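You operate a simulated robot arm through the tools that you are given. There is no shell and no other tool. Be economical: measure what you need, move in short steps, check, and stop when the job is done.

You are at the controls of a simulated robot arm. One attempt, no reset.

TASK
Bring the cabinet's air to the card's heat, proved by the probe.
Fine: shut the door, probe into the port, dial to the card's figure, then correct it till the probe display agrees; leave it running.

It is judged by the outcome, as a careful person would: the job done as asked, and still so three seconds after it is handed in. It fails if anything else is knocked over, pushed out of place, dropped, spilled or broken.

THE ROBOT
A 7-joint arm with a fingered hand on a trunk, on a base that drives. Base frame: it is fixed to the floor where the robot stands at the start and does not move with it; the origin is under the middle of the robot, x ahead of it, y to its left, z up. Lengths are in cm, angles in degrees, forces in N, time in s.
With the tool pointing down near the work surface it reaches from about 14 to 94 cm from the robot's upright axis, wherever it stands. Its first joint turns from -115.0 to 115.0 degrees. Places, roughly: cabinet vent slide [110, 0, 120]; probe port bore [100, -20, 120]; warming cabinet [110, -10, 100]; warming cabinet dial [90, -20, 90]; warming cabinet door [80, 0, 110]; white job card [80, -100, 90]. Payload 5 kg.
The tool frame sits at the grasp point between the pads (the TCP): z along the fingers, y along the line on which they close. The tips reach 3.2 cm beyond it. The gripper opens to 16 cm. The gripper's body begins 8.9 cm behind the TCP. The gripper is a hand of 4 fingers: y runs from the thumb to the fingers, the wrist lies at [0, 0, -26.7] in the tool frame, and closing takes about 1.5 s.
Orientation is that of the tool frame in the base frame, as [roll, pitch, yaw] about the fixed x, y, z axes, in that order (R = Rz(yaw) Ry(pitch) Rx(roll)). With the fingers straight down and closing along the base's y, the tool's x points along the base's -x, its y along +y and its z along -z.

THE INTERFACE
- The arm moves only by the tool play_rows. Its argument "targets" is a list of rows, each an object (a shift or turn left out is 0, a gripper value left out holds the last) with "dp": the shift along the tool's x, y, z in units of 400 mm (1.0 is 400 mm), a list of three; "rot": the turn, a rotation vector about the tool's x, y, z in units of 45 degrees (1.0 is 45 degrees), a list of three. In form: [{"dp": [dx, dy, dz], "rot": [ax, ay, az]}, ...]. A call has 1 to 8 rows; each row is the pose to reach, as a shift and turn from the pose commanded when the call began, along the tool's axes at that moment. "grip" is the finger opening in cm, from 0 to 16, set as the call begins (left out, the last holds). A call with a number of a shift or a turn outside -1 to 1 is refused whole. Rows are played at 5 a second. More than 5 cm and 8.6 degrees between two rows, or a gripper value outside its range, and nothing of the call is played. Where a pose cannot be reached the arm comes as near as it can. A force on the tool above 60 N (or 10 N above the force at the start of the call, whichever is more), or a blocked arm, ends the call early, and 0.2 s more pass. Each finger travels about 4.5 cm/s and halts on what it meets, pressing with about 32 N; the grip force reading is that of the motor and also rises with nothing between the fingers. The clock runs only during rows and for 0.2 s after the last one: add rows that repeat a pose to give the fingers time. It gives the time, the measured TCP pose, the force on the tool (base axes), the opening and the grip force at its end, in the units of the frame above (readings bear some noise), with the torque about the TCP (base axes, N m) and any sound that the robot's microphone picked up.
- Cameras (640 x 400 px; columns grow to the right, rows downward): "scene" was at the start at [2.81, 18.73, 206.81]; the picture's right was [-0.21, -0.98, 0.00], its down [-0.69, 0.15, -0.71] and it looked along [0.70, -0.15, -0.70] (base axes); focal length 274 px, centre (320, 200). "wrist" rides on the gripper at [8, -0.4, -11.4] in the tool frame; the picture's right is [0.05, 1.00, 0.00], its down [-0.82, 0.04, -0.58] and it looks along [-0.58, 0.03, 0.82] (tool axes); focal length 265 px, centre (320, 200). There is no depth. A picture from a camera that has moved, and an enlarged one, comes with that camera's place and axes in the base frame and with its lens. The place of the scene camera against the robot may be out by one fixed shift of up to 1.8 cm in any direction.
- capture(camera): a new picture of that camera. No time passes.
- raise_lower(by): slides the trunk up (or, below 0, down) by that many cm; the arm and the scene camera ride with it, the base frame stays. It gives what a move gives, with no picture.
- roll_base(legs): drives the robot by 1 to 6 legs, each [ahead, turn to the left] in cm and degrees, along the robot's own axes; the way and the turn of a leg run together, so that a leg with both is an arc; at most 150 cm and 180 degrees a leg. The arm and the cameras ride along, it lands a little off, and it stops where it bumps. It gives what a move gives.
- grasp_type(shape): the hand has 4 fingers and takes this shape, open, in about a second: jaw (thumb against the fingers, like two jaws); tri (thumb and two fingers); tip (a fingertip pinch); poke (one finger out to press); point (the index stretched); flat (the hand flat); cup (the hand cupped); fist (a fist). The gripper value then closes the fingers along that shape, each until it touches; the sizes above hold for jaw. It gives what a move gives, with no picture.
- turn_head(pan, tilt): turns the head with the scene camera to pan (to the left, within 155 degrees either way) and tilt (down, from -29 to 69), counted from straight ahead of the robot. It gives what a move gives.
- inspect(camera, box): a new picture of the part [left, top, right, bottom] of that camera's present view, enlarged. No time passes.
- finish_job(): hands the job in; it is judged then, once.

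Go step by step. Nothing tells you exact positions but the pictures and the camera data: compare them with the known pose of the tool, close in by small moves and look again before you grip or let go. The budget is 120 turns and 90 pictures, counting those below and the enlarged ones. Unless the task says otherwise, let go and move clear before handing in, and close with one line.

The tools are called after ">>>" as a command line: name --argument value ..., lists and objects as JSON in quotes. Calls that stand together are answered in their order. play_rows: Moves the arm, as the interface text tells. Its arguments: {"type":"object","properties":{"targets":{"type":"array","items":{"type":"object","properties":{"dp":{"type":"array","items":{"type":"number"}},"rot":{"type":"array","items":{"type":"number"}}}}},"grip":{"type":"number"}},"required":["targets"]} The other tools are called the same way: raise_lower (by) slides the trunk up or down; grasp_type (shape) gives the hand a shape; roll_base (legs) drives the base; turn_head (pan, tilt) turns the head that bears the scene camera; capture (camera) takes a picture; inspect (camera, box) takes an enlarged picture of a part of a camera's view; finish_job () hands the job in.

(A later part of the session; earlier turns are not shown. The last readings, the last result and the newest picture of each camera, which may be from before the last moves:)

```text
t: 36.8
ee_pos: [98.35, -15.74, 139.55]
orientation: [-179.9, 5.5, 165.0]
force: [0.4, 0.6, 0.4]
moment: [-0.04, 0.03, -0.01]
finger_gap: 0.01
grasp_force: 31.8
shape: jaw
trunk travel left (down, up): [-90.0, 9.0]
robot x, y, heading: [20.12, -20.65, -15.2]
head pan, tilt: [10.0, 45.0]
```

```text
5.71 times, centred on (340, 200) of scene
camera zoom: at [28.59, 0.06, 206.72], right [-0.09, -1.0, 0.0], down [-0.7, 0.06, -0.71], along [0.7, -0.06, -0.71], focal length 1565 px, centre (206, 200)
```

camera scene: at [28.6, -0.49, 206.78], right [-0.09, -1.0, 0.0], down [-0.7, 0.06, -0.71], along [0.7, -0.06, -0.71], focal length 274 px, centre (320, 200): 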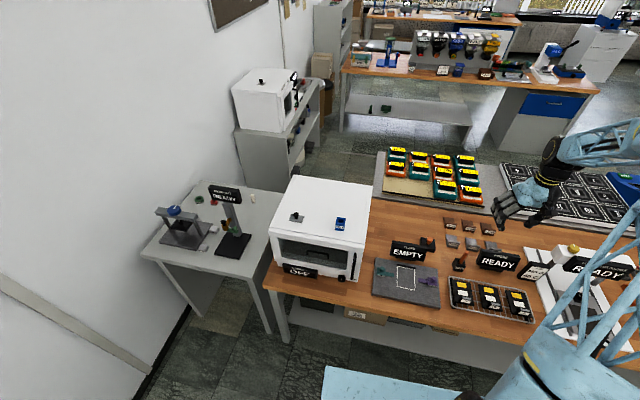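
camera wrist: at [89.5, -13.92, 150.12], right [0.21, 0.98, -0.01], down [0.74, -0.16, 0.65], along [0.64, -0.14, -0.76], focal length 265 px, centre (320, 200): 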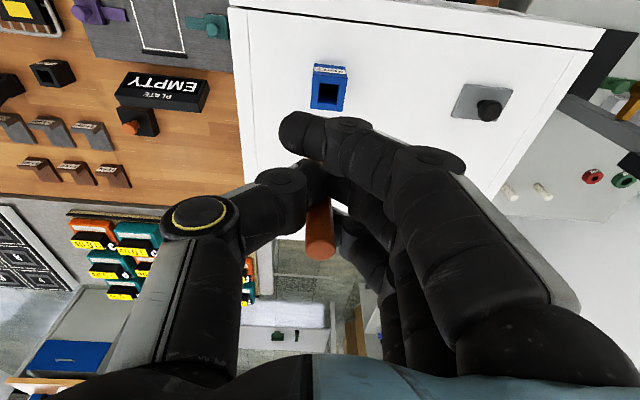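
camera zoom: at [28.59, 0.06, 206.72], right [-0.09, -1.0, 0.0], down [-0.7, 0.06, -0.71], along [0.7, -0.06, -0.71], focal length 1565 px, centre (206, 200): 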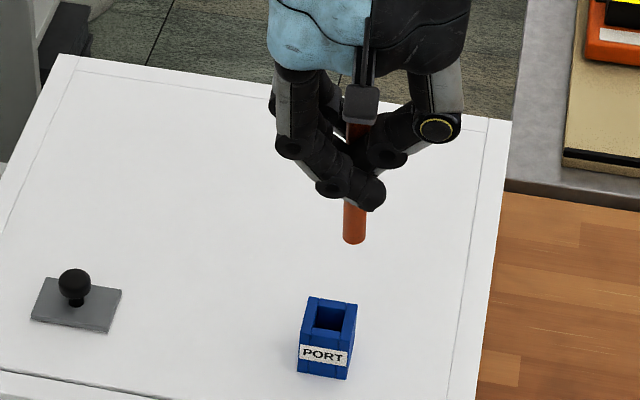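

From several views the bore's mouth is at about [99.3,-15.35,121], and the probe's lower end is about 1 cm to its right with a slight lean. I'll correct the lean, shift and lower part way.

>>> play_rows --targets '[{"dp": [-0.014, 0.0165, 0], "rot": [-0.04, 0, 0]}, {"dp": [-0.014, 0.0165, 0], "rot": [-0.078, 0, 0]}, {"dp": [-0.006, 0.0165, 0.08], "rot": [-0.078, 0, 0]}, {"dp": [0.001, 0.0165, 0.15], "rot": [-0.078, 0, 0]}, {"dp": [0.001, 0.0165, 0.15], "rot": [-0.078, 0, 0]}]'

>>> capture --camera "wrist"

>>> inspect --camera "scene" --box '[320, 195, 360, 235]'

```text
t: 38.0
ee_pos: [99.1, -15.52, 133.47]
orientation: [176.5, 5.5, 164.9]
force: [-0.6, 0.5, -0.6]
moment: [0.0, 0.03, 0.0]
finger_gap: 0.0
grasp_force: 31.9
shape: jaw
trunk travel left (down, up): [-90.0, 9.0]
robot x, y, heading: [20.27, -20.77, -15.4]
head pan, tilt: [10.0, 45.0]
```

```text
48 pictures are left
camera wrist: at [90.0, -14.27, 144.08], right [0.2, 0.98, 0.06], down [0.73, -0.19, 0.65], along [0.65, -0.09, -0.76], focal length 265 px, centre (320, 200)
```

wrist: 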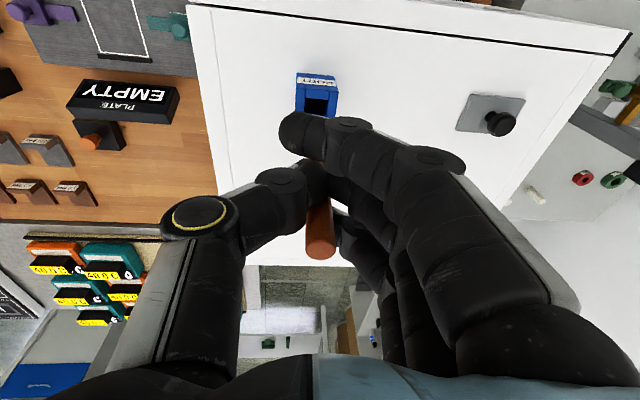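

```text
10.00 times, centred on (340, 215) of scene
camera zoom: at [28.52, -0.16, 206.75], right [-0.09, -1.0, 0.0], down [-0.7, 0.06, -0.71], along [0.7, -0.06, -0.71], focal length 2738 px, centre (120, 50)
```

zoom: 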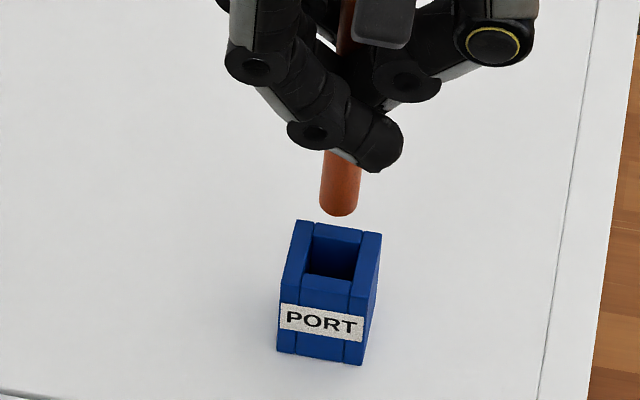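

Now the tip is nearly over the bore. I'll lower 2 cm and compare again.

>>> play_rows --targets '[{"dp": [0.003, 0, 0.03]}, {"dp": [0.005, 0, 0.055]}]'

>>> inspect --camera "scene" --box '[325, 205, 355, 235]'

```text
t: 38.6
ee_pos: [99.0, -15.44, 131.54]
orientation: [176.4, 5.5, 165.0]
force: [-2.8, 1.6, 28.1]
moment: [-0.13, -0.04, 0.1]
finger_gap: 0.02
grasp_force: 32.1
shape: jaw
trunk travel left (down, up): [-90.0, 9.0]
robot x, y, heading: [20.35, -20.77, -15.0]
head pan, tilt: [10.0, 45.0]
```

```text
13.33 times, centred on (340, 220) of scene
camera zoom: at [28.32, -0.2, 206.81], right [-0.09, -1.0, 0.0], down [-0.7, 0.06, -0.71], along [0.71, -0.06, -0.71], focal length 3651 px, centre (53, -67)
```

zoom: 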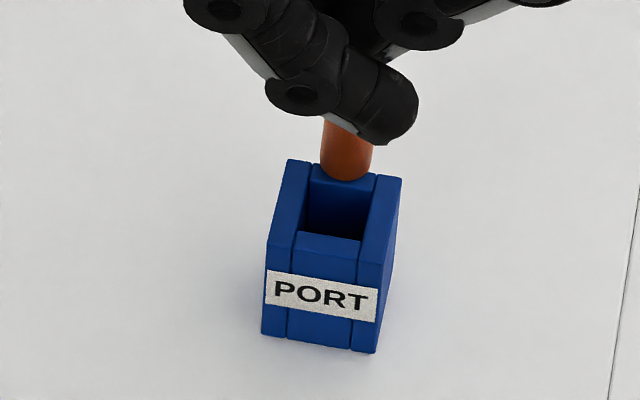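

The tip landed on the port's rear wall (28 N). I'll lift 1 cm and shift 1.5 cm towards the robot and slightly left.

>>> play_rows --targets '[{"dp": [-0.003, 0, -0.03]}, {"dp": [0.015, 0.003, -0.035]}, {"dp": [0.035, 0.006, -0.035]}, {"dp": [0.035, 0.006, -0.03]}]'

>>> inspect --camera "scene" --box '[325, 205, 355, 235]'

```text
t: 39.6
ee_pos: [97.65, -14.84, 132.38]
orientation: [176.5, 5.3, 165.0]
force: [-0.6, -0.7, -0.8]
moment: [0.0, 0.0, 0.0]
finger_gap: 0.01
grasp_force: 31.8
shape: jaw
trunk travel left (down, up): [-90.0, 9.0]
robot x, y, heading: [20.22, -20.8, -14.8]
head pan, tilt: [10.0, 45.0]
```

```text
13.33 times, centred on (340, 220) of scene
camera zoom: at [28.57, -0.19, 206.75], right [-0.09, -1.0, 0.0], down [-0.7, 0.06, -0.71], along [0.7, -0.06, -0.71], focal length 3651 px, centre (53, -67)
```

zoom: 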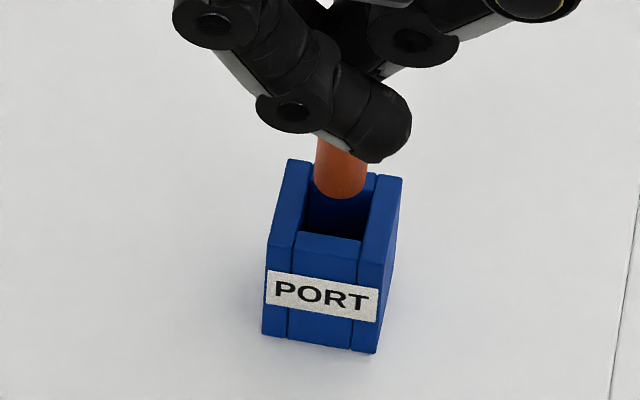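

The tip is now in line with the bore. I'll lower into it.

>>> play_rows --targets '[{"dp": [0.0012, -0.0008, 0.0125]}, {"dp": [0.0024, -0.0015, 0.025]}, {"dp": [0.0036, -0.0023, 0.0375]}, {"dp": [0.0048, -0.003, 0.05]}, {"dp": [0.006, -0.0038, 0.0625]}, {"dp": [0.0072, -0.0045, 0.075]}]'

>>> inspect --camera "scene" --box '[325, 195, 365, 235]'

```text
t: 41.0
ee_pos: [97.67, -14.9, 129.31]
orientation: [176.5, 5.3, 165.0]
force: [-0.5, -0.5, 4.0]
moment: [-0.01, -0.05, -0.01]
finger_gap: 0.0
grasp_force: 32.2
shape: jaw
trunk travel left (down, up): [-90.0, 9.0]
robot x, y, heading: [19.87, -21.1, -15.1]
head pan, tilt: [10.0, 45.0]
```

```text
10.00 times, centred on (345, 215) of scene
camera zoom: at [28.56, -0.18, 206.74], right [-0.09, -1.0, 0.0], down [-0.7, 0.06, -0.71], along [0.7, -0.06, -0.71], focal length 2738 px, centre (70, 50)
```

zoom: 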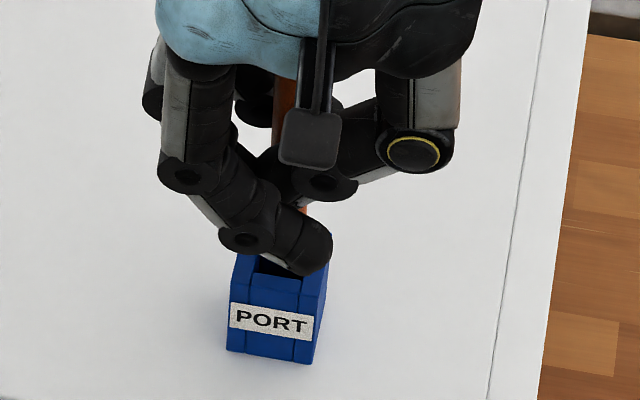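

Entered with only light friction (4 N). I'll continue down until it seats.

>>> play_rows --targets '[{"dp": [0.0012, -0.0008, 0.0125]}, {"dp": [0.0024, -0.0015, 0.025]}, {"dp": [0.0036, -0.0023, 0.0375]}]'

>>> inspect --camera "scene" --box '[325, 195, 365, 235]'

>>> capture --camera "wrist"

```text
t: 41.8
ee_pos: [97.58, -14.81, 127.81]
orientation: [176.5, 5.4, 165.0]
force: [-0.8, 0.4, 2.2]
moment: [0.04, -0.03, 0.02]
finger_gap: 0.0
grasp_force: 32.5
shape: jaw
trunk travel left (down, up): [-90.0, 9.0]
robot x, y, heading: [20.45, -20.82, -15.1]
head pan, tilt: [10.0, 45.0]
```

```text
10.00 times, centred on (345, 215) of scene
camera zoom: at [28.56, -0.18, 206.75], right [-0.09, -1.0, 0.0], down [-0.7, 0.06, -0.71], along [0.7, -0.06, -0.71], focal length 2738 px, centre (70, 50)
```

zoom: 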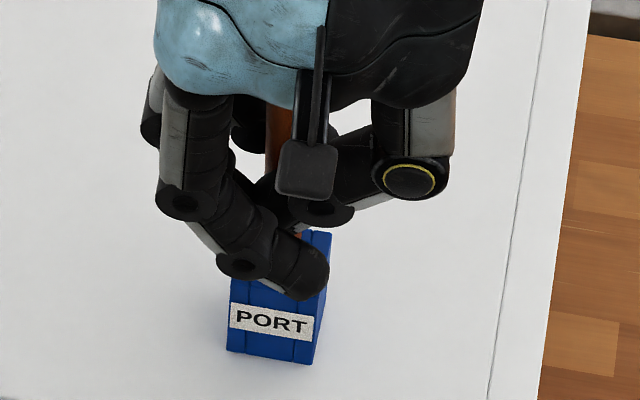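

```text
42 pictures are left
camera wrist: at [88.62, -13.55, 138.38], right [0.2, 0.98, 0.06], down [0.73, -0.19, 0.65], along [0.65, -0.09, -0.76], focal length 265 px, centre (320, 200)
```

wrist: 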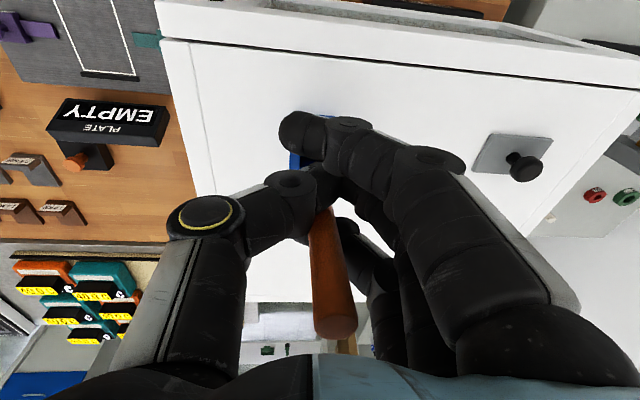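

The rod has slid up in the grip, so its lower end is resting on something, possibly the port's rim. I'll lift 2.5 cm to see where the tip is.

>>> play_rows --targets '[{"dp": [-0.0024, 0.0015, -0.025]}, {"dp": [-0.006, 0.0038, -0.0625]}, {"dp": [-0.006, 0.0038, -0.0625]}]'

>>> inspect --camera "scene" --box '[325, 195, 365, 235]'

```text
t: 42.6
ee_pos: [97.63, -14.73, 130.33]
orientation: [176.5, 5.4, 165.1]
force: [0.2, -0.1, 0.0]
moment: [0.01, 0.0, -0.02]
finger_gap: 0.0
grasp_force: 32.3
shape: jaw
trunk travel left (down, up): [-90.0, 9.0]
robot x, y, heading: [20.4, -20.9, -15.2]
head pan, tilt: [10.0, 45.0]
```

```text
10.00 times, centred on (345, 215) of scene
camera zoom: at [28.59, -0.17, 206.75], right [-0.09, -1.0, 0.0], down [-0.7, 0.06, -0.71], along [0.7, -0.06, -0.71], focal length 2738 px, centre (70, 50)
```

zoom: 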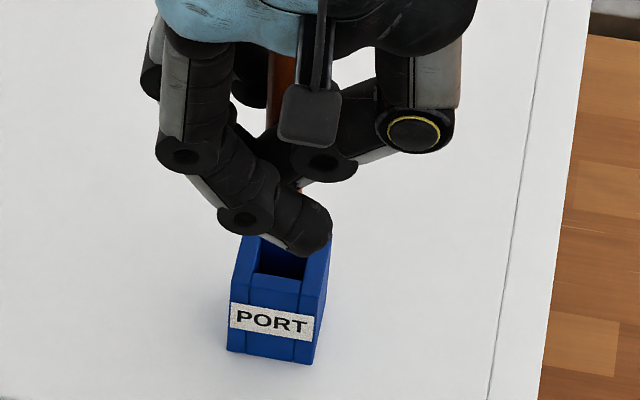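

The tip's true centre was about 0.45 cm further back than I judged, so it rode on the rear wall. I'll shift that much towards the robot and try again.

>>> play_rows --targets '[{"dp": [0.011, 0.001, 0]}, {"dp": [0.0134, 0, 0.025]}, {"dp": [0.0158, -0.0015, 0.05]}, {"dp": [0.0182, -0.003, 0.075]}, {"dp": [0.0206, -0.0045, 0.1]}]'

>>> capture --camera "wrist"

>>> inspect --camera "scene" --box '[325, 195, 365, 235]'

```text
t: 43.8
ee_pos: [97.09, -14.73, 126.51]
orientation: [176.5, 5.5, 165.1]
force: [-2.9, -0.1, 7.6]
moment: [-0.03, -0.09, 0.02]
finger_gap: 0.0
grasp_force: 32.2
shape: jaw
trunk travel left (down, up): [-90.0, 9.0]
robot x, y, heading: [19.97, -20.84, -15.1]
head pan, tilt: [10.0, 45.0]
```

```text
40 pictures are left
camera wrist: at [88.15, -13.41, 137.03], right [0.2, 0.98, 0.06], down [0.73, -0.19, 0.65], along [0.65, -0.09, -0.75], focal length 265 px, centre (320, 200)
```

wrist: 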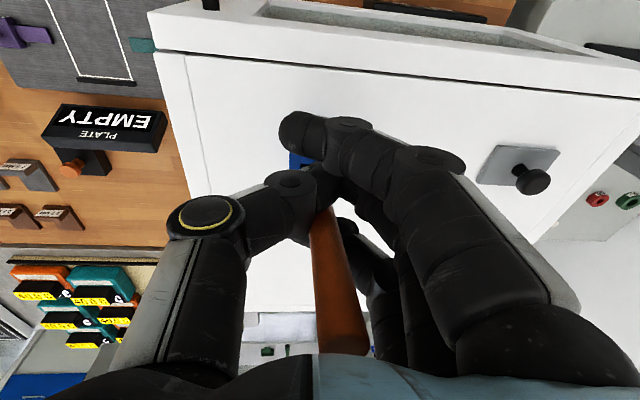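

```text
10.00 times, centred on (345, 215) of scene
camera zoom: at [28.43, -0.2, 206.77], right [-0.09, -1.0, 0.0], down [-0.7, 0.06, -0.71], along [0.7, -0.06, -0.71], focal length 2738 px, centre (70, 50)
```

zoom: 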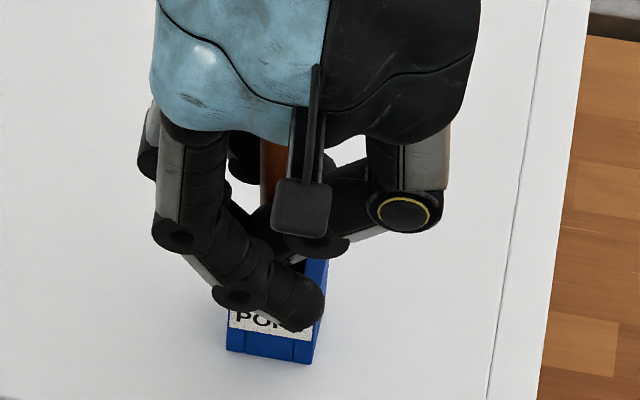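

The rod rides up again; the index finger crosses in front of the rod and hides the tip from the scene camera. I'll lift and turn the hand about the vertical to see the tip properly.

>>> play_rows --targets '[{"dp": [-0.0048, 0.003, -0.05]}, {"dp": [-0.0096, 0.006, -0.1], "rot": [0.016, -0.01, 0.166]}, {"dp": [-0.0144, 0.009, -0.15], "rot": [0.032, -0.02, 0.331]}, {"dp": [-0.0144, 0.009, -0.15], "rot": [0.048, -0.03, 0.497]}, {"dp": [-0.0144, 0.009, -0.15], "rot": [0.064, -0.04, 0.662]}, {"dp": [-0.0144, 0.009, -0.15], "rot": [0.08, -0.05, 0.828]}, {"dp": [-0.0144, 0.009, -0.15], "rot": [0.096, -0.06, 0.993]}]'

>>> inspect --camera "scene" --box '[315, 175, 375, 235]'

```text
t: 45.4
ee_pos: [97.21, -14.65, 132.46]
orientation: [176.6, 5.3, 119.9]
force: [0.4, -0.8, 0.4]
moment: [-0.01, -0.03, 0.01]
finger_gap: 0.0
grasp_force: 31.8
shape: jaw
trunk travel left (down, up): [-90.0, 9.0]
robot x, y, heading: [20.11, -21.17, -15.2]
head pan, tilt: [10.0, 45.0]
```

```text
6.67 times, centred on (345, 205) of scene
camera zoom: at [28.53, -0.12, 206.75], right [-0.09, -1.0, 0.0], down [-0.7, 0.06, -0.71], along [0.7, -0.06, -0.71], focal length 1825 px, centre (153, 167)
```

zoom: 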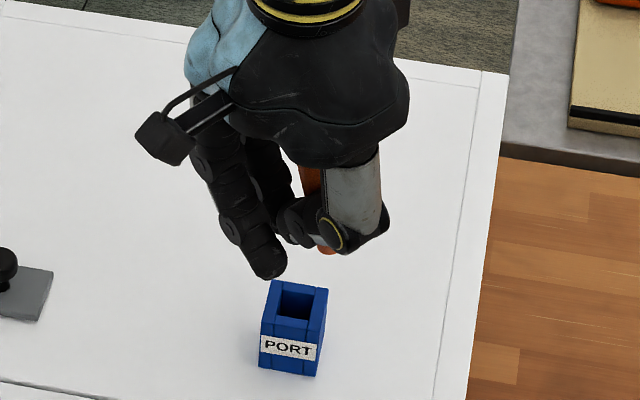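

Now the tip is visible. The rod leans markedly (about 15°, bottom to the right), which is why it missed. I'll check the wrist view to get the full lean.

>>> capture --camera "wrist"

>>> inspect --camera "scene" --box '[330, 190, 360, 230]'

```text
37 pictures are left
camera wrist: at [91.77, -7.31, 142.93], right [0.84, 0.55, 0.05], down [0.38, -0.65, 0.65], along [0.39, -0.52, -0.76], focal length 265 px, centre (320, 200)
```

wrist: 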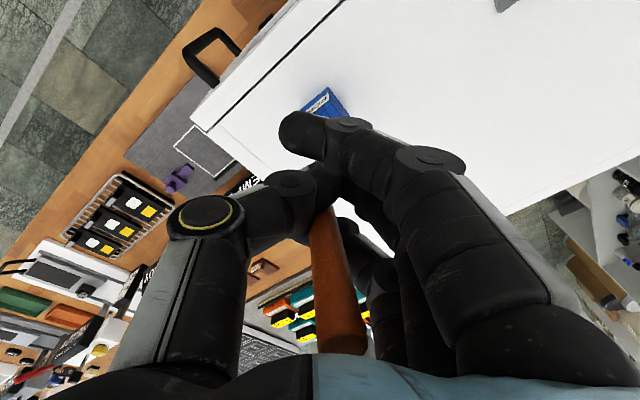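

```text
10.00 times, centred on (345, 210) of scene
camera zoom: at [28.53, -0.12, 206.75], right [-0.09, -1.0, 0.0], down [-0.7, 0.06, -0.71], along [0.7, -0.06, -0.71], focal length 2738 px, centre (70, 100)
```

zoom: 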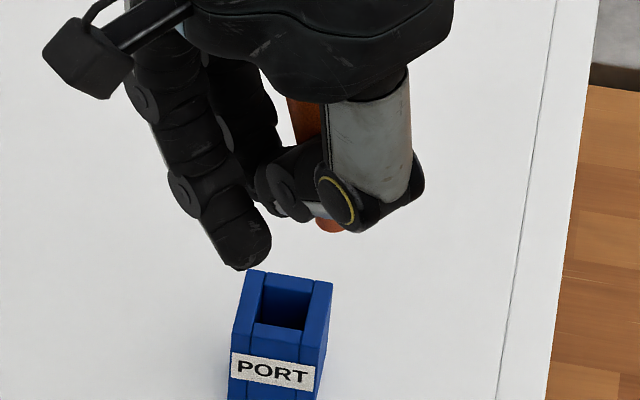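

Working it out from both views: the rod leans 13.6° and the scene camera is shifted by about +1.8 cm in x. I'll set the rod upright and put it over the bore at [99.3,-15.35].

>>> play_rows --targets '[{"dp": [0.001, 0.015, 0.001], "rot": [-0.012, 0.15, 0.01]}, {"dp": [0.0018, 0.0295, 0.0016], "rot": [-0.023, 0.302, 0.02]}, {"dp": [0.0018, 0.0295, 0.0016], "rot": [-0.023, 0.302, 0.02]}]'

>>> inspect --camera "scene" --box '[325, 195, 365, 235]'

>>> capture --camera "wrist"

```text
t: 46.2
ee_pos: [98.2, -13.85, 132.36]
orientation: [175.5, -8.3, 120.1]
force: [-0.9, -0.2, 0.2]
moment: [-0.03, -0.01, 0.0]
finger_gap: 0.02
grasp_force: 31.5
shape: jaw
trunk travel left (down, up): [-90.0, 9.0]
robot x, y, heading: [20.0, -20.84, -14.9]
head pan, tilt: [10.0, 45.0]
```

```text
10.00 times, centred on (345, 215) of scene
camera zoom: at [28.49, -0.09, 206.75], right [-0.09, -1.0, 0.0], down [-0.7, 0.06, -0.71], along [0.7, -0.06, -0.71], focal length 2738 px, centre (70, 50)
```

zoom: 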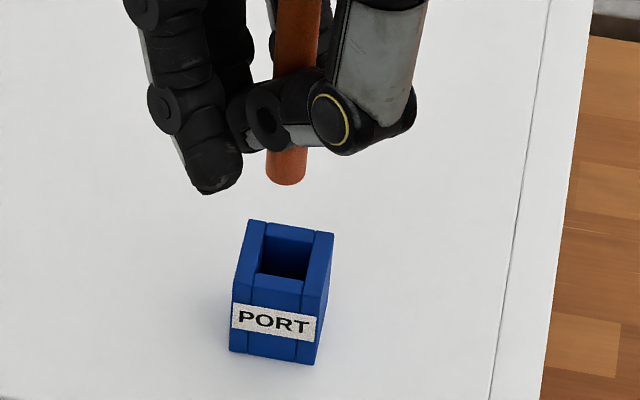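

```text
34 pictures are left
camera wrist: at [93.89, -9.06, 144.77], right [0.84, 0.53, 0.08], down [0.44, -0.77, 0.46], along [0.31, -0.35, -0.89], focal length 265 px, centre (320, 200)
```

wrist: 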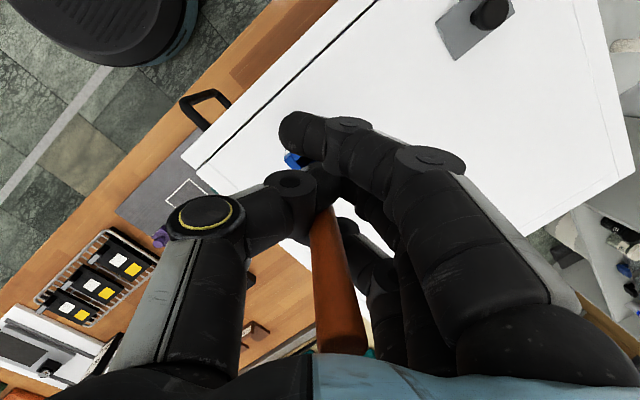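

The rod is upright and its tip clearly visible, nearly over the bore. I'll nudge right 0.24 cm and lower to about 1 cm above the rim.

>>> play_rows --targets '[{"dp": [-0.006, -0.005, 0.03]}, {"dp": [-0.012, -0.009, 0.06]}, {"dp": [-0.0179, -0.0116, 0.0928]}, {"dp": [-0.0179, -0.0116, 0.0928]}]'

>>> inspect --camera "scene" --box '[330, 205, 360, 235]'

```text
t: 47.2
ee_pos: [98.01, -14.27, 128.57]
orientation: [175.5, -8.1, 120.1]
force: [-0.1, -0.7, -0.4]
moment: [0.02, 0.0, 0.0]
finger_gap: 0.0
grasp_force: 31.9
shape: jaw
trunk travel left (down, up): [-90.0, 9.0]
robot x, y, heading: [20.26, -20.96, -15.3]
head pan, tilt: [10.0, 45.0]
```

```text
13.33 times, centred on (345, 220) of scene
camera zoom: at [28.49, -0.19, 206.76], right [-0.09, -1.0, 0.0], down [-0.7, 0.06, -0.71], along [0.7, -0.06, -0.71], focal length 3651 px, centre (-13, -67)
```

zoom: 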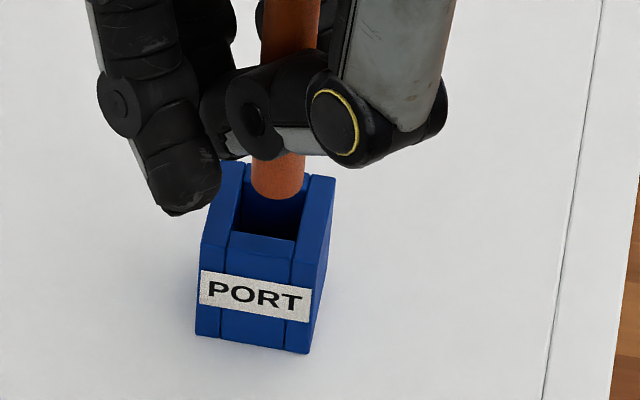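

>>> play_rows --targets '[{"dp": [0, 0.001, 0.01]}, {"dp": [0, 0.001, 0.0203]}, {"dp": [0, 0.001, 0.0203]}]'

>>> inspect --camera "scene" --box '[335, 210, 355, 230]'

```text
t: 48.0
ee_pos: [98.18, -14.11, 127.85]
orientation: [175.7, -8.2, 120.1]
force: [-0.2, 0.4, 0.1]
moment: [-0.01, 0.0, 0.02]
finger_gap: 0.02
grasp_force: 31.8
shape: jaw
trunk travel left (down, up): [-90.0, 9.0]
robot x, y, heading: [19.95, -21.01, -15.1]
head pan, tilt: [10.0, 45.0]
```

```text
16.00 times, centred on (345, 220) of scene
camera zoom: at [28.53, -0.18, 206.75], right [-0.09, -1.0, 0.0], down [-0.7, 0.06, -0.71], along [0.7, -0.06, -0.71], focal length 4381 px, centre (-80, -120)
```

zoom: 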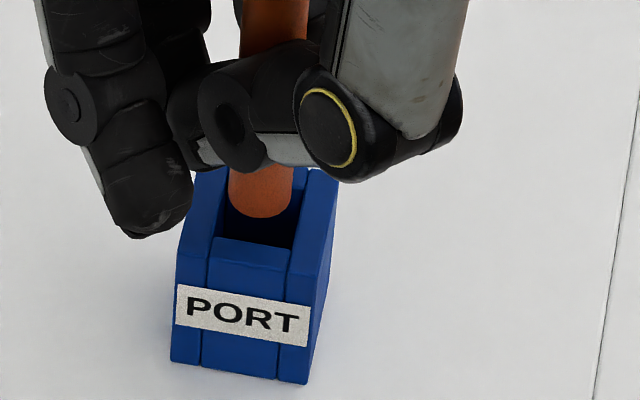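

I'll shift 0.3 cm towards the robot and lower 2 cm, watching the force.

>>> play_rows --targets '[{"dp": [0.0053, -0.0053, 0]}, {"dp": [0.0035, -0.0063, 0.0125]}, {"dp": [0.0017, -0.0073, 0.025]}, {"dp": [-0.0001, -0.0083, 0.0375]}, {"dp": [-0.0019, -0.0092, 0.0496]}]'

>>> inspect --camera "scene" --box '[330, 200, 360, 230]'

```text
t: 49.2
ee_pos: [97.95, -14.07, 125.66]
orientation: [175.6, -8.2, 120.0]
force: [0.1, -0.8, 3.7]
moment: [-0.03, 0.0, -0.02]
finger_gap: 0.0
grasp_force: 32.2
shape: jaw
trunk travel left (down, up): [-90.0, 9.0]
robot x, y, heading: [20.01, -20.81, -15.1]
head pan, tilt: [10.0, 45.0]
```

```text
13.33 times, centred on (345, 215) of scene
camera zoom: at [28.48, -0.2, 206.76], right [-0.09, -1.0, 0.0], down [-0.7, 0.06, -0.71], along [0.7, -0.06, -0.71], focal length 3651 px, centre (-13, 0)
```

zoom: 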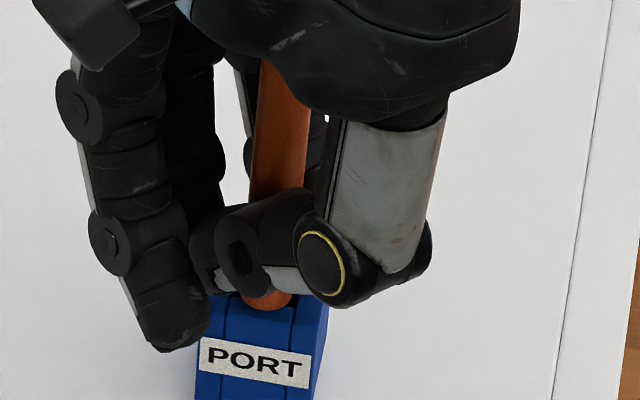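

The tip is now standing on the front wall, so my height estimate was off. I'll lift 0.6 cm, shift 0.75 cm away and 0.1 cm right, and look.

>>> play_rows --targets '[{"dp": [0.0022, 0.0012, -0.0148]}, {"dp": [-0.006, 0.007, -0.0158]}, {"dp": [-0.013, 0.0125, -0.0158]}, {"dp": [-0.013, 0.0125, -0.0158]}]'

>>> inspect --camera "scene" --box '[330, 205, 360, 235]'

```text
t: 50.2
ee_pos: [98.58, -14.37, 126.41]
orientation: [175.6, -8.4, 120.2]
force: [0.0, -0.2, -0.8]
moment: [0.02, 0.0, 0.02]
finger_gap: 0.02
grasp_force: 32.5
shape: jaw
trunk travel left (down, up): [-90.0, 9.0]
robot x, y, heading: [20.15, -20.87, -15.4]
head pan, tilt: [10.0, 45.0]
```

```text
13.33 times, centred on (345, 220) of scene
camera zoom: at [28.55, -0.19, 206.75], right [-0.09, -1.0, 0.0], down [-0.7, 0.06, -0.71], along [0.7, -0.06, -0.71], focal length 3651 px, centre (-13, -67)
```

zoom: 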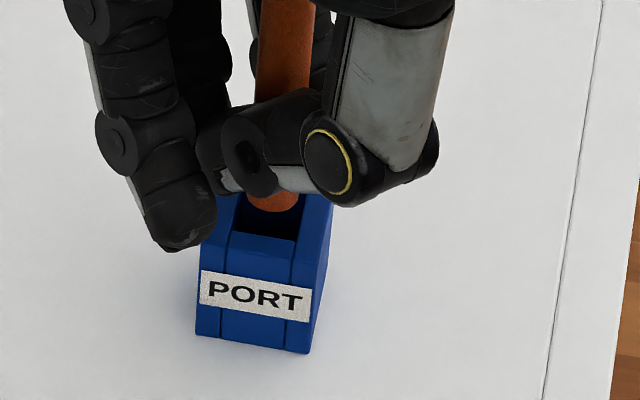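

Now with a known 0.75 cm height, the tip projects right onto the bore's centre. I'll lower.

>>> play_rows --targets '[{"dp": [-0.0018, -0.0006, 0.0123]}, {"dp": [-0.0036, -0.0015, 0.0247]}, {"dp": [-0.0054, -0.0025, 0.037]}, {"dp": [-0.0072, -0.0034, 0.0494]}]'

>>> inspect --camera "scene" --box '[330, 205, 360, 235]'

```text
t: 51.2
ee_pos: [98.63, -14.36, 124.82]
orientation: [175.1, -8.2, 120.1]
force: [2.0, 1.0, 44.2]
moment: [0.26, -0.67, -0.03]
finger_gap: 0.0
grasp_force: 31.7
shape: jaw
trunk travel left (down, up): [-90.0, 9.0]
robot x, y, heading: [19.89, -20.81, -15.0]
head pan, tilt: [10.0, 45.0]
```

```text
13.33 times, centred on (345, 220) of scene
camera zoom: at [28.12, -0.23, 206.86], right [-0.09, -1.0, 0.0], down [-0.7, 0.06, -0.71], along [0.71, -0.06, -0.71], focal length 3651 px, centre (-13, -67)
```

zoom: 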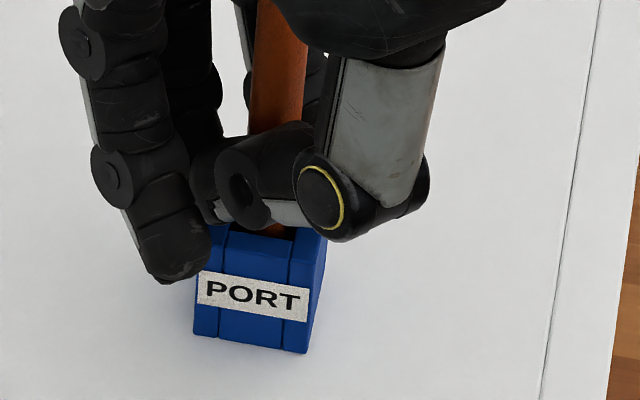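

The rod now enters the bore and the fingertips have met the port (44 N). I'll relieve the force a little and open slightly so that the rod drops while still caged.

>>> play_rows --targets '[{"dp": [0.001, 0.0005, -0.007]}, {"dp": [0.001, 0.0005, -0.007]}]'

>>> inspect --camera "scene" --box '[335, 210, 355, 230]'

```text
t: 51.8
ee_pos: [98.47, -14.47, 124.96]
orientation: [175.3, -8.1, 120.1]
force: [8.7, 2.3, 45.9]
moment: [0.32, -0.92, -0.02]
finger_gap: 0.03
grasp_force: 31.6
shape: jaw
trunk travel left (down, up): [-90.0, 9.0]
robot x, y, heading: [20.2, -21.13, -15.1]
head pan, tilt: [10.0, 45.0]
```

```text
16.00 times, centred on (345, 220) of scene
camera zoom: at [28.21, -0.2, 206.79], right [-0.09, -1.0, 0.0], down [-0.7, 0.06, -0.71], along [0.71, -0.06, -0.71], focal length 4381 px, centre (-80, -120)
```

zoom: 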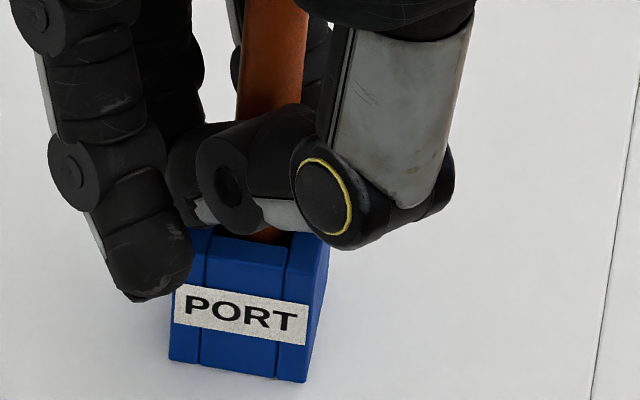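

>>> play_rows --targets '[{"dp": [0.0015, 0.0008, -0.01]}, {"dp": [0.0015, 0.0008, -0.0123]}]'

>>> play_rows --targets '[{"dp": [0, 0, 0]}, {"dp": [0, 0, 0]}, {"dp": [0, 0, 0]}, {"dp": [0, 0, 0]}]' --grip 3

>>> inspect --camera "scene" --box '[325, 195, 365, 235]'

>>> capture --camera "wrist"

```text
t: 52.4
ee_pos: [98.46, -14.45, 124.9]
orientation: [175.7, -8.3, 119.9]
force: [5.7, 0.9, 19.7]
moment: [0.19, -0.48, -0.04]
finger_gap: 0.01
grasp_force: 31.6
shape: jaw
trunk travel left (down, up): [-90.0, 9.0]
robot x, y, heading: [19.97, -20.75, -15.2]
head pan, tilt: [10.0, 45.0]
```

```text
t: 53.4
ee_pos: [98.56, -14.26, 125.16]
orientation: [175.7, -8.3, 120.1]
force: [0.1, 1.0, 0.3]
moment: [-0.05, 0.0, -0.01]
finger_gap: 2.92
grasp_force: 0.1
shape: jaw
trunk travel left (down, up): [-90.0, 9.0]
robot x, y, heading: [19.98, -20.69, -15.0]
head pan, tilt: [10.0, 45.0]
```

```text
10.00 times, centred on (345, 215) of scene
camera zoom: at [28.55, -0.16, 206.75], right [-0.09, -1.0, 0.0], down [-0.7, 0.06, -0.71], along [0.7, -0.06, -0.71], focal length 2738 px, centre (70, 50)
```

zoom: 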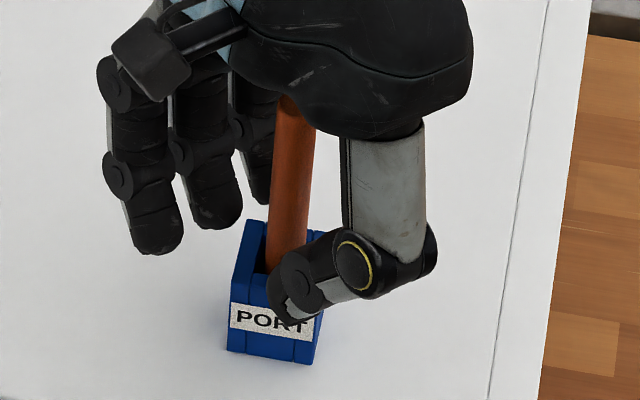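

```text
26 pictures are left
camera wrist: at [94.32, -9.52, 137.48], right [0.84, 0.53, 0.08], down [0.44, -0.77, 0.46], along [0.31, -0.35, -0.89], focal length 265 px, centre (320, 200)
```

wrist: 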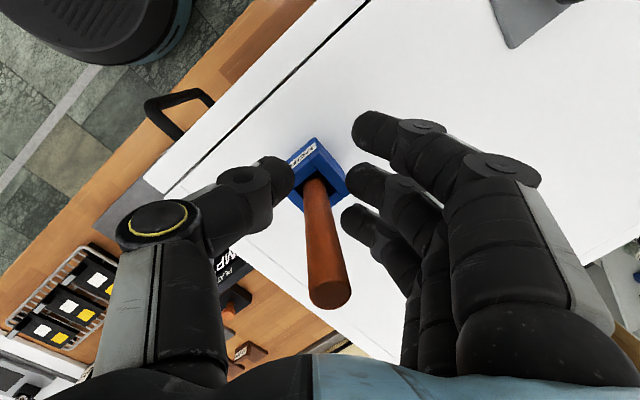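

The probe has dropped into the port and stands free. I'll open wider and rise straight clear of it, then look.

>>> play_rows --targets '[{"dp": [0, 0, 0]}, {"dp": [0, 0, 0]}, {"dp": [0.007, 0.004, -0.05]}, {"dp": [0.0145, 0.0077, -0.1]}, {"dp": [0.026, 0.0135, -0.18]}, {"dp": [0.0375, 0.02, -0.26]}, {"dp": [0.05, 0.0265, -0.345]}, {"dp": [0.065, 0.0345, -0.445]}]' --grip 6

>>> inspect --camera "scene" --box '[270, 180, 400, 310]'

```text
t: 55.2
ee_pos: [98.43, -14.34, 143.27]
orientation: [175.6, -8.1, 119.9]
force: [0.3, -0.2, 0.5]
moment: [0.0, -0.02, 0.01]
finger_gap: 5.96
grasp_force: 0.0
shape: jaw
trunk travel left (down, up): [-90.0, 9.0]
robot x, y, heading: [19.99, -20.96, -15.3]
head pan, tilt: [10.0, 45.0]
```

```text
3.08 times, centred on (335, 245) of scene
camera zoom: at [28.39, -0.18, 206.75], right [-0.09, -1.0, 0.0], down [-0.7, 0.06, -0.71], along [0.71, -0.06, -0.71], focal length 842 px, centre (274, 62)
```

zoom: 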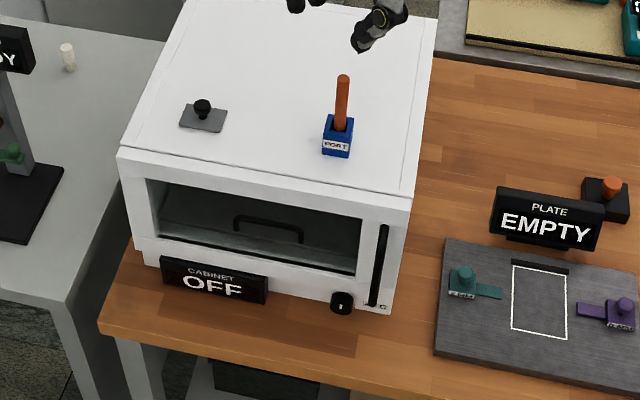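

The probe stands in the port. Now the dial: I'll look at it closely.

>>> inspect --camera "scene" --box '[320, 250, 370, 290]'

>>> inspect --camera "scene" --box '[440, 220, 540, 300]'

```text
10.00 times, centred on (345, 270) of scene
camera zoom: at [28.39, -0.18, 206.75], right [-0.09, -1.0, 0.0], down [-0.7, 0.06, -0.71], along [0.71, -0.06, -0.71], focal length 2738 px, centre (70, -500)
```

zoom: 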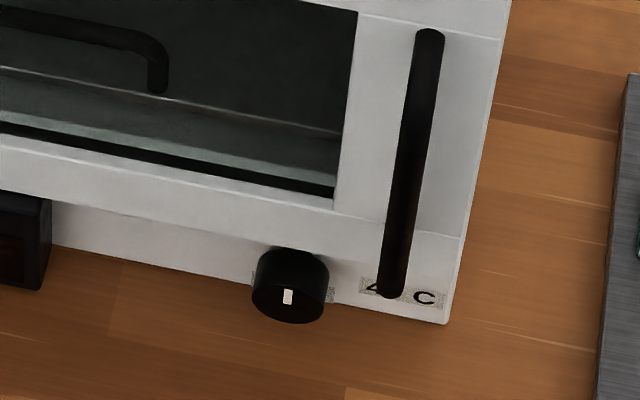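

```text
5.00 times, centred on (490, 260) of scene
camera zoom: at [28.39, -0.18, 206.75], right [-0.09, -1.0, 0.0], down [-0.7, 0.06, -0.71], along [0.71, -0.06, -0.71], focal length 1369 px, centre (-530, -100)
```

zoom: 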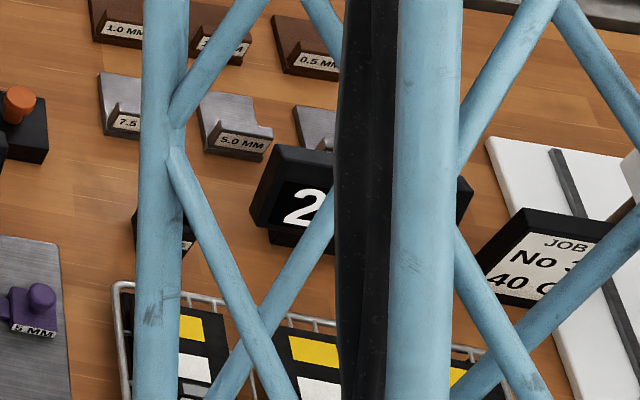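

The probe display is live ("2…"). The dial is a knob of about 3.6 cm at the bottom front, near [90,-16,90], pointing up to OFF; 40 C lies clockwise at the right. I'll back the hand away and turn it so that it can approach from the front with the camera on top.

>>> play_rows --targets '[{"dp": [0.0675, -0.0686, 0.0043], "rot": [0, 0, 0.14]}, {"dp": [0.135, -0.137, 0.0086], "rot": [0, 0, 0.28]}, {"dp": [0.2025, -0.2057, 0.0129], "rot": [0, 0, 0.42]}, {"dp": [0.27, -0.274, 0.017], "rot": [0, 0, 0.56]}, {"dp": [0.3375, -0.343, 0.0214], "rot": [0, 0, 0.7]}, {"dp": [0.405, -0.411, 0.0257], "rot": [0, 0, 0.84]}, {"dp": [0.4725, -0.48, 0.03], "rot": [0, 0, 0.98]}]' --grip 6

>>> play_rows --targets '[{"rot": [0, 0, 0.16]}, {"rot": [0, 0, 0.32]}, {"rot": [0, 0, 0.48]}, {"rot": [0, 0, 0.64]}, {"rot": [0, 0, 0.8]}, {"rot": [0, 0, 0.96]}]'

```text
t: 56.8
ee_pos: [72.44, -7.31, 143.24]
orientation: [-177.4, -9.0, 75.2]
force: [-0.3, -0.3, 0.2]
moment: [-0.01, -0.02, -0.04]
finger_gap: 5.98
grasp_force: 0.1
shape: jaw
trunk travel left (down, up): [-90.0, 9.0]
robot x, y, heading: [19.97, -20.76, -15.2]
head pan, tilt: [10.0, 45.0]
```

```text
t: 58.2
ee_pos: [72.43, -7.25, 143.21]
orientation: [-171.9, -4.7, 32.0]
force: [0.2, -0.5, 0.0]
moment: [-0.02, -0.01, 0.0]
finger_gap: 5.96
grasp_force: 0.0
shape: jaw
trunk travel left (down, up): [-90.0, 9.0]
robot x, y, heading: [20.0, -20.71, -15.4]
head pan, tilt: [10.0, 45.0]
```

The turn works. Now I'll pitch the hand towards the front approach, 30° below horizontal with the camera on top, moving down in front of the cabinet.

>>> play_rows --targets '[{"dp": [-0.002, 0.035, 0.09], "rot": [-0.074, 0.123, 0.084]}, {"dp": [-0.003, 0.07, 0.18], "rot": [-0.148, 0.245, 0.167]}, {"dp": [-0.005, 0.106, 0.275], "rot": [-0.222, 0.368, 0.251]}, {"dp": [-0.007, 0.141, 0.365], "rot": [-0.295, 0.491, 0.335]}, {"dp": [-0.008, 0.176, 0.458], "rot": [-0.369, 0.613, 0.418]}, {"dp": [-0.01, 0.2115, 0.549], "rot": [-0.443, 0.736, 0.502]}]'

>>> play_rows --targets '[{"rot": [-0.074, 0.122, 0.084]}, {"rot": [-0.148, 0.245, 0.167]}, {"rot": [-0.222, 0.368, 0.251]}, {"rot": [-0.296, 0.49, 0.334]}]'

>>> capture --camera "wrist"

```text
t: 59.6
ee_pos: [76.8, -11.12, 120.22]
orientation: [176.8, -37.2, 6.7]
force: [0.1, 0.1, 0.0]
moment: [0.02, 0.03, -0.01]
finger_gap: 5.97
grasp_force: 0.1
shape: jaw
trunk travel left (down, up): [-90.0, 9.0]
robot x, y, heading: [20.16, -21.07, -15.3]
head pan, tilt: [10.0, 45.0]
```

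```text
t: 60.6
ee_pos: [76.73, -11.08, 120.42]
orientation: [180.0, -60.1, -14.9]
force: [-0.3, -0.4, 0.2]
moment: [0.0, 0.0, -0.02]
finger_gap: 5.98
grasp_force: 0.0
shape: jaw
trunk travel left (down, up): [-90.0, 9.0]
robot x, y, heading: [20.32, -20.73, -15.3]
head pan, tilt: [10.0, 45.0]
```

```text
22 pictures are left
camera wrist: at [71.14, -9.07, 133.07], right [-0.23, -0.97, 0.04], down [-0.89, 0.19, -0.42], along [0.4, -0.14, -0.91], focal length 265 px, centre (320, 200)
```

wrist: 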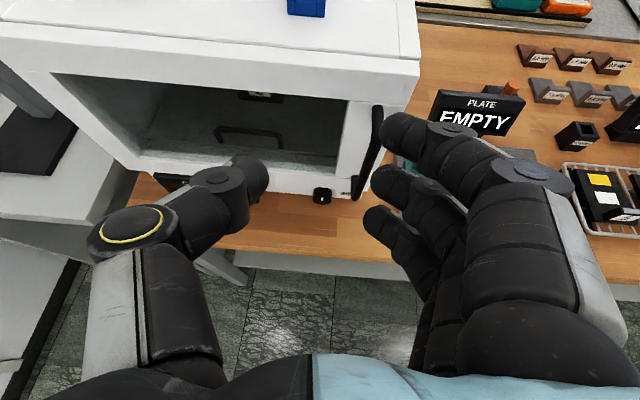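

The orientation is exact and the knob sits on the tool axis in view. I'll come lower to get a second bearing on the knob.

>>> play_rows --targets '[{"dp": [-0.08, 0.006, 0.064]}, {"dp": [-0.162, 0.012, 0.128]}, {"dp": [-0.242, 0.018, 0.192]}, {"dp": [-0.323, 0.024, 0.256]}, {"dp": [-0.404, 0.03, 0.32]}]'

>>> capture --camera "wrist"

```text
t: 61.8
ee_pos: [79.33, -12.94, 99.92]
orientation: [-179.9, -60.0, -14.9]
force: [-0.1, 0.2, 0.0]
moment: [-0.01, 0.0, 0.0]
finger_gap: 5.95
grasp_force: 0.0
shape: jaw
trunk travel left (down, up): [-90.0, 9.0]
robot x, y, heading: [20.19, -20.57, -15.1]
head pan, tilt: [10.0, 45.0]
```

```text
21 pictures are left
camera wrist: at [73.78, -11.09, 112.51], right [-0.23, -0.97, 0.04], down [-0.89, 0.19, -0.42], along [0.4, -0.14, -0.91], focal length 265 px, centre (320, 200)
```

wrist: 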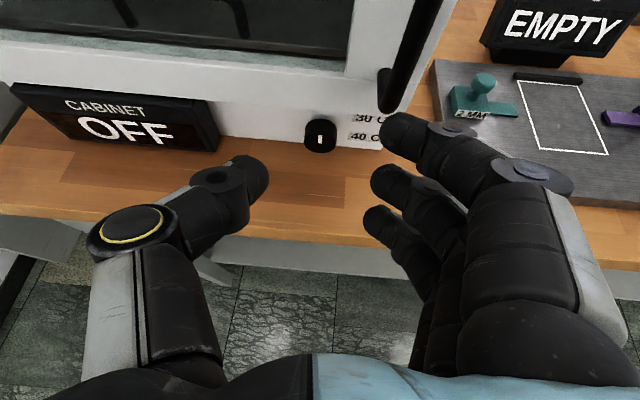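

The two bearings agree: the knob face centre is at (a 91.3, b 7.85, z 90.5), about 3.4 cm across. I'll roll the hand 30° anticlockwise and line up 8 cm short of it.

>>> play_rows --targets '[{"dp": [-0.0165, -0.015, 0.0326], "rot": [-0.083, 0, -0.144]}, {"dp": [-0.033, -0.03, 0.065], "rot": [-0.167, 0, -0.289]}, {"dp": [-0.05, -0.045, 0.098], "rot": [-0.25, 0, -0.433]}, {"dp": [-0.066, -0.06, 0.1305], "rot": [-0.333, 0, -0.577]}, {"dp": [-0.066, -0.06, 0.1305], "rot": [-0.333, 0, -0.577]}]' --grip 5.5

>>> capture --camera "wrist"

```text
t: 63.0
ee_pos: [82.9, -11.58, 95.05]
orientation: [130.9, -48.7, 26.1]
force: [0.5, 0.4, 0.4]
moment: [-0.01, -0.02, 0.0]
finger_gap: 5.53
grasp_force: 0.0
shape: jaw
trunk travel left (down, up): [-90.0, 9.0]
robot x, y, heading: [20.11, -20.97, -15.3]
head pan, tilt: [10.0, 45.0]
```

```text
20 pictures are left
camera wrist: at [79.08, -3.56, 105.84], right [-0.19, -0.82, 0.54], down [-0.94, 0.0, -0.34], along [0.28, -0.57, -0.77], focal length 265 px, centre (320, 200)
```

wrist: 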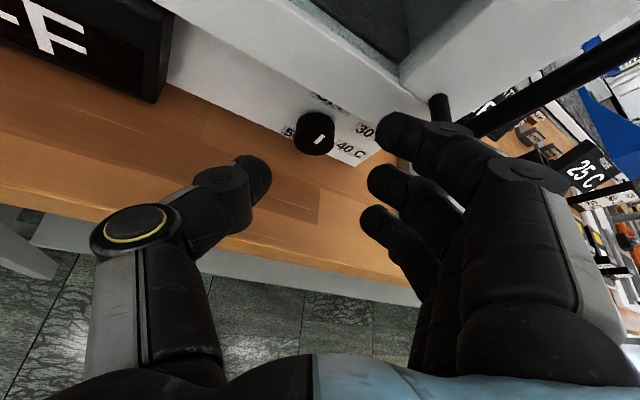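

The probe display reads about 25 C and more labels are visible. I'll zoom in on the knob's labels.

>>> inspect --camera "wrist" --box '[260, 70, 400, 170]'

```text
4.00 times, centred on (330, 120) of wrist
camera zoom: at [79.08, -3.56, 105.84], right [-0.19, -0.82, 0.54], down [-0.94, 0.0, -0.34], along [0.28, -0.57, -0.77], focal length 1062 px, centre (280, 520)
```

zoom: 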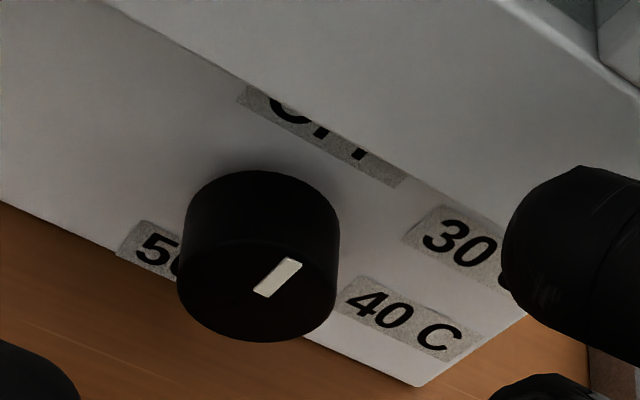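

Labels run OFF (top), 30 (right), 40 (lower right), 50 (lower left), so 40 lies about 120° clockwise. The knob sits under the door's lower edge, so I'll flatten the approach to 15° tilt with a 45° anticlockwise roll.

>>> play_rows --targets '[{"dp": [-0.02, -0.006, 0.0155], "rot": [-0.043, 0.111, -0.103]}, {"dp": [-0.04, -0.013, 0.031], "rot": [-0.085, 0.221, -0.206]}, {"dp": [-0.06, -0.019, 0.0465], "rot": [-0.128, 0.332, -0.309]}, {"dp": [-0.06, -0.019, 0.0465], "rot": [-0.128, 0.332, -0.309]}]' --grip 4.8

>>> capture --camera "wrist"

```text
t: 64.0
ee_pos: [83.17, -12.5, 92.1]
orientation: [104.3, -43.0, 54.5]
force: [0.6, -0.2, -0.4]
moment: [0.0, -0.02, 0.01]
finger_gap: 4.86
grasp_force: 0.0
shape: jaw
trunk travel left (down, up): [-90.0, 9.0]
robot x, y, heading: [20.3, -21.09, -15.2]
head pan, tilt: [10.0, 45.0]
```

```text
18 pictures are left
camera wrist: at [76.6, -2.55, 99.38], right [-0.16, -0.65, 0.74], down [-0.87, -0.27, -0.42], along [0.47, -0.71, -0.52], focal length 265 px, centre (320, 200)
```

wrist: 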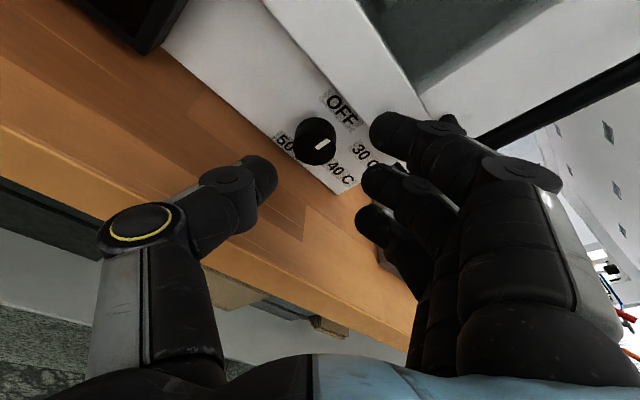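

The labels are clear and the knob lines up with the planned approach. I'll advance 6 cm onto it.

>>> play_rows --targets '[{"dp": [0, 0, 0.03]}, {"dp": [0, 0, 0.06]}, {"dp": [0, 0, 0.09]}, {"dp": [0, 0, 0.12]}, {"dp": [0, 0, 0.15]}]'

>>> capture --camera "wrist"

```text
t: 65.2
ee_pos: [86.99, -14.25, 91.27]
orientation: [104.5, -43.1, 54.6]
force: [-36.2, 6.6, 25.4]
moment: [0.49, -1.32, -0.04]
finger_gap: 4.62
grasp_force: 0.1
shape: jaw
trunk travel left (down, up): [-90.0, 9.0]
robot x, y, heading: [20.15, -20.91, -14.8]
head pan, tilt: [10.0, 45.0]
stopped in row 5: the force on the tool passed its limit at 64 N (the readings are from after the stop); the commanded pose is now the measured one
```

```text
17 pictures are left
camera wrist: at [80.47, -4.43, 98.6], right [-0.16, -0.65, 0.74], down [-0.87, -0.27, -0.42], along [0.48, -0.71, -0.52], focal length 265 px, centre (320, 200)
```

wrist: 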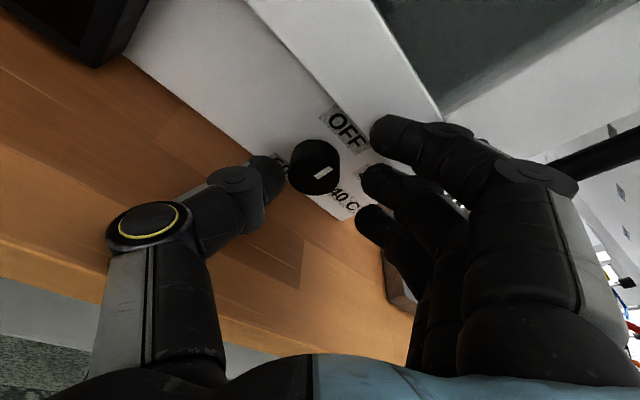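

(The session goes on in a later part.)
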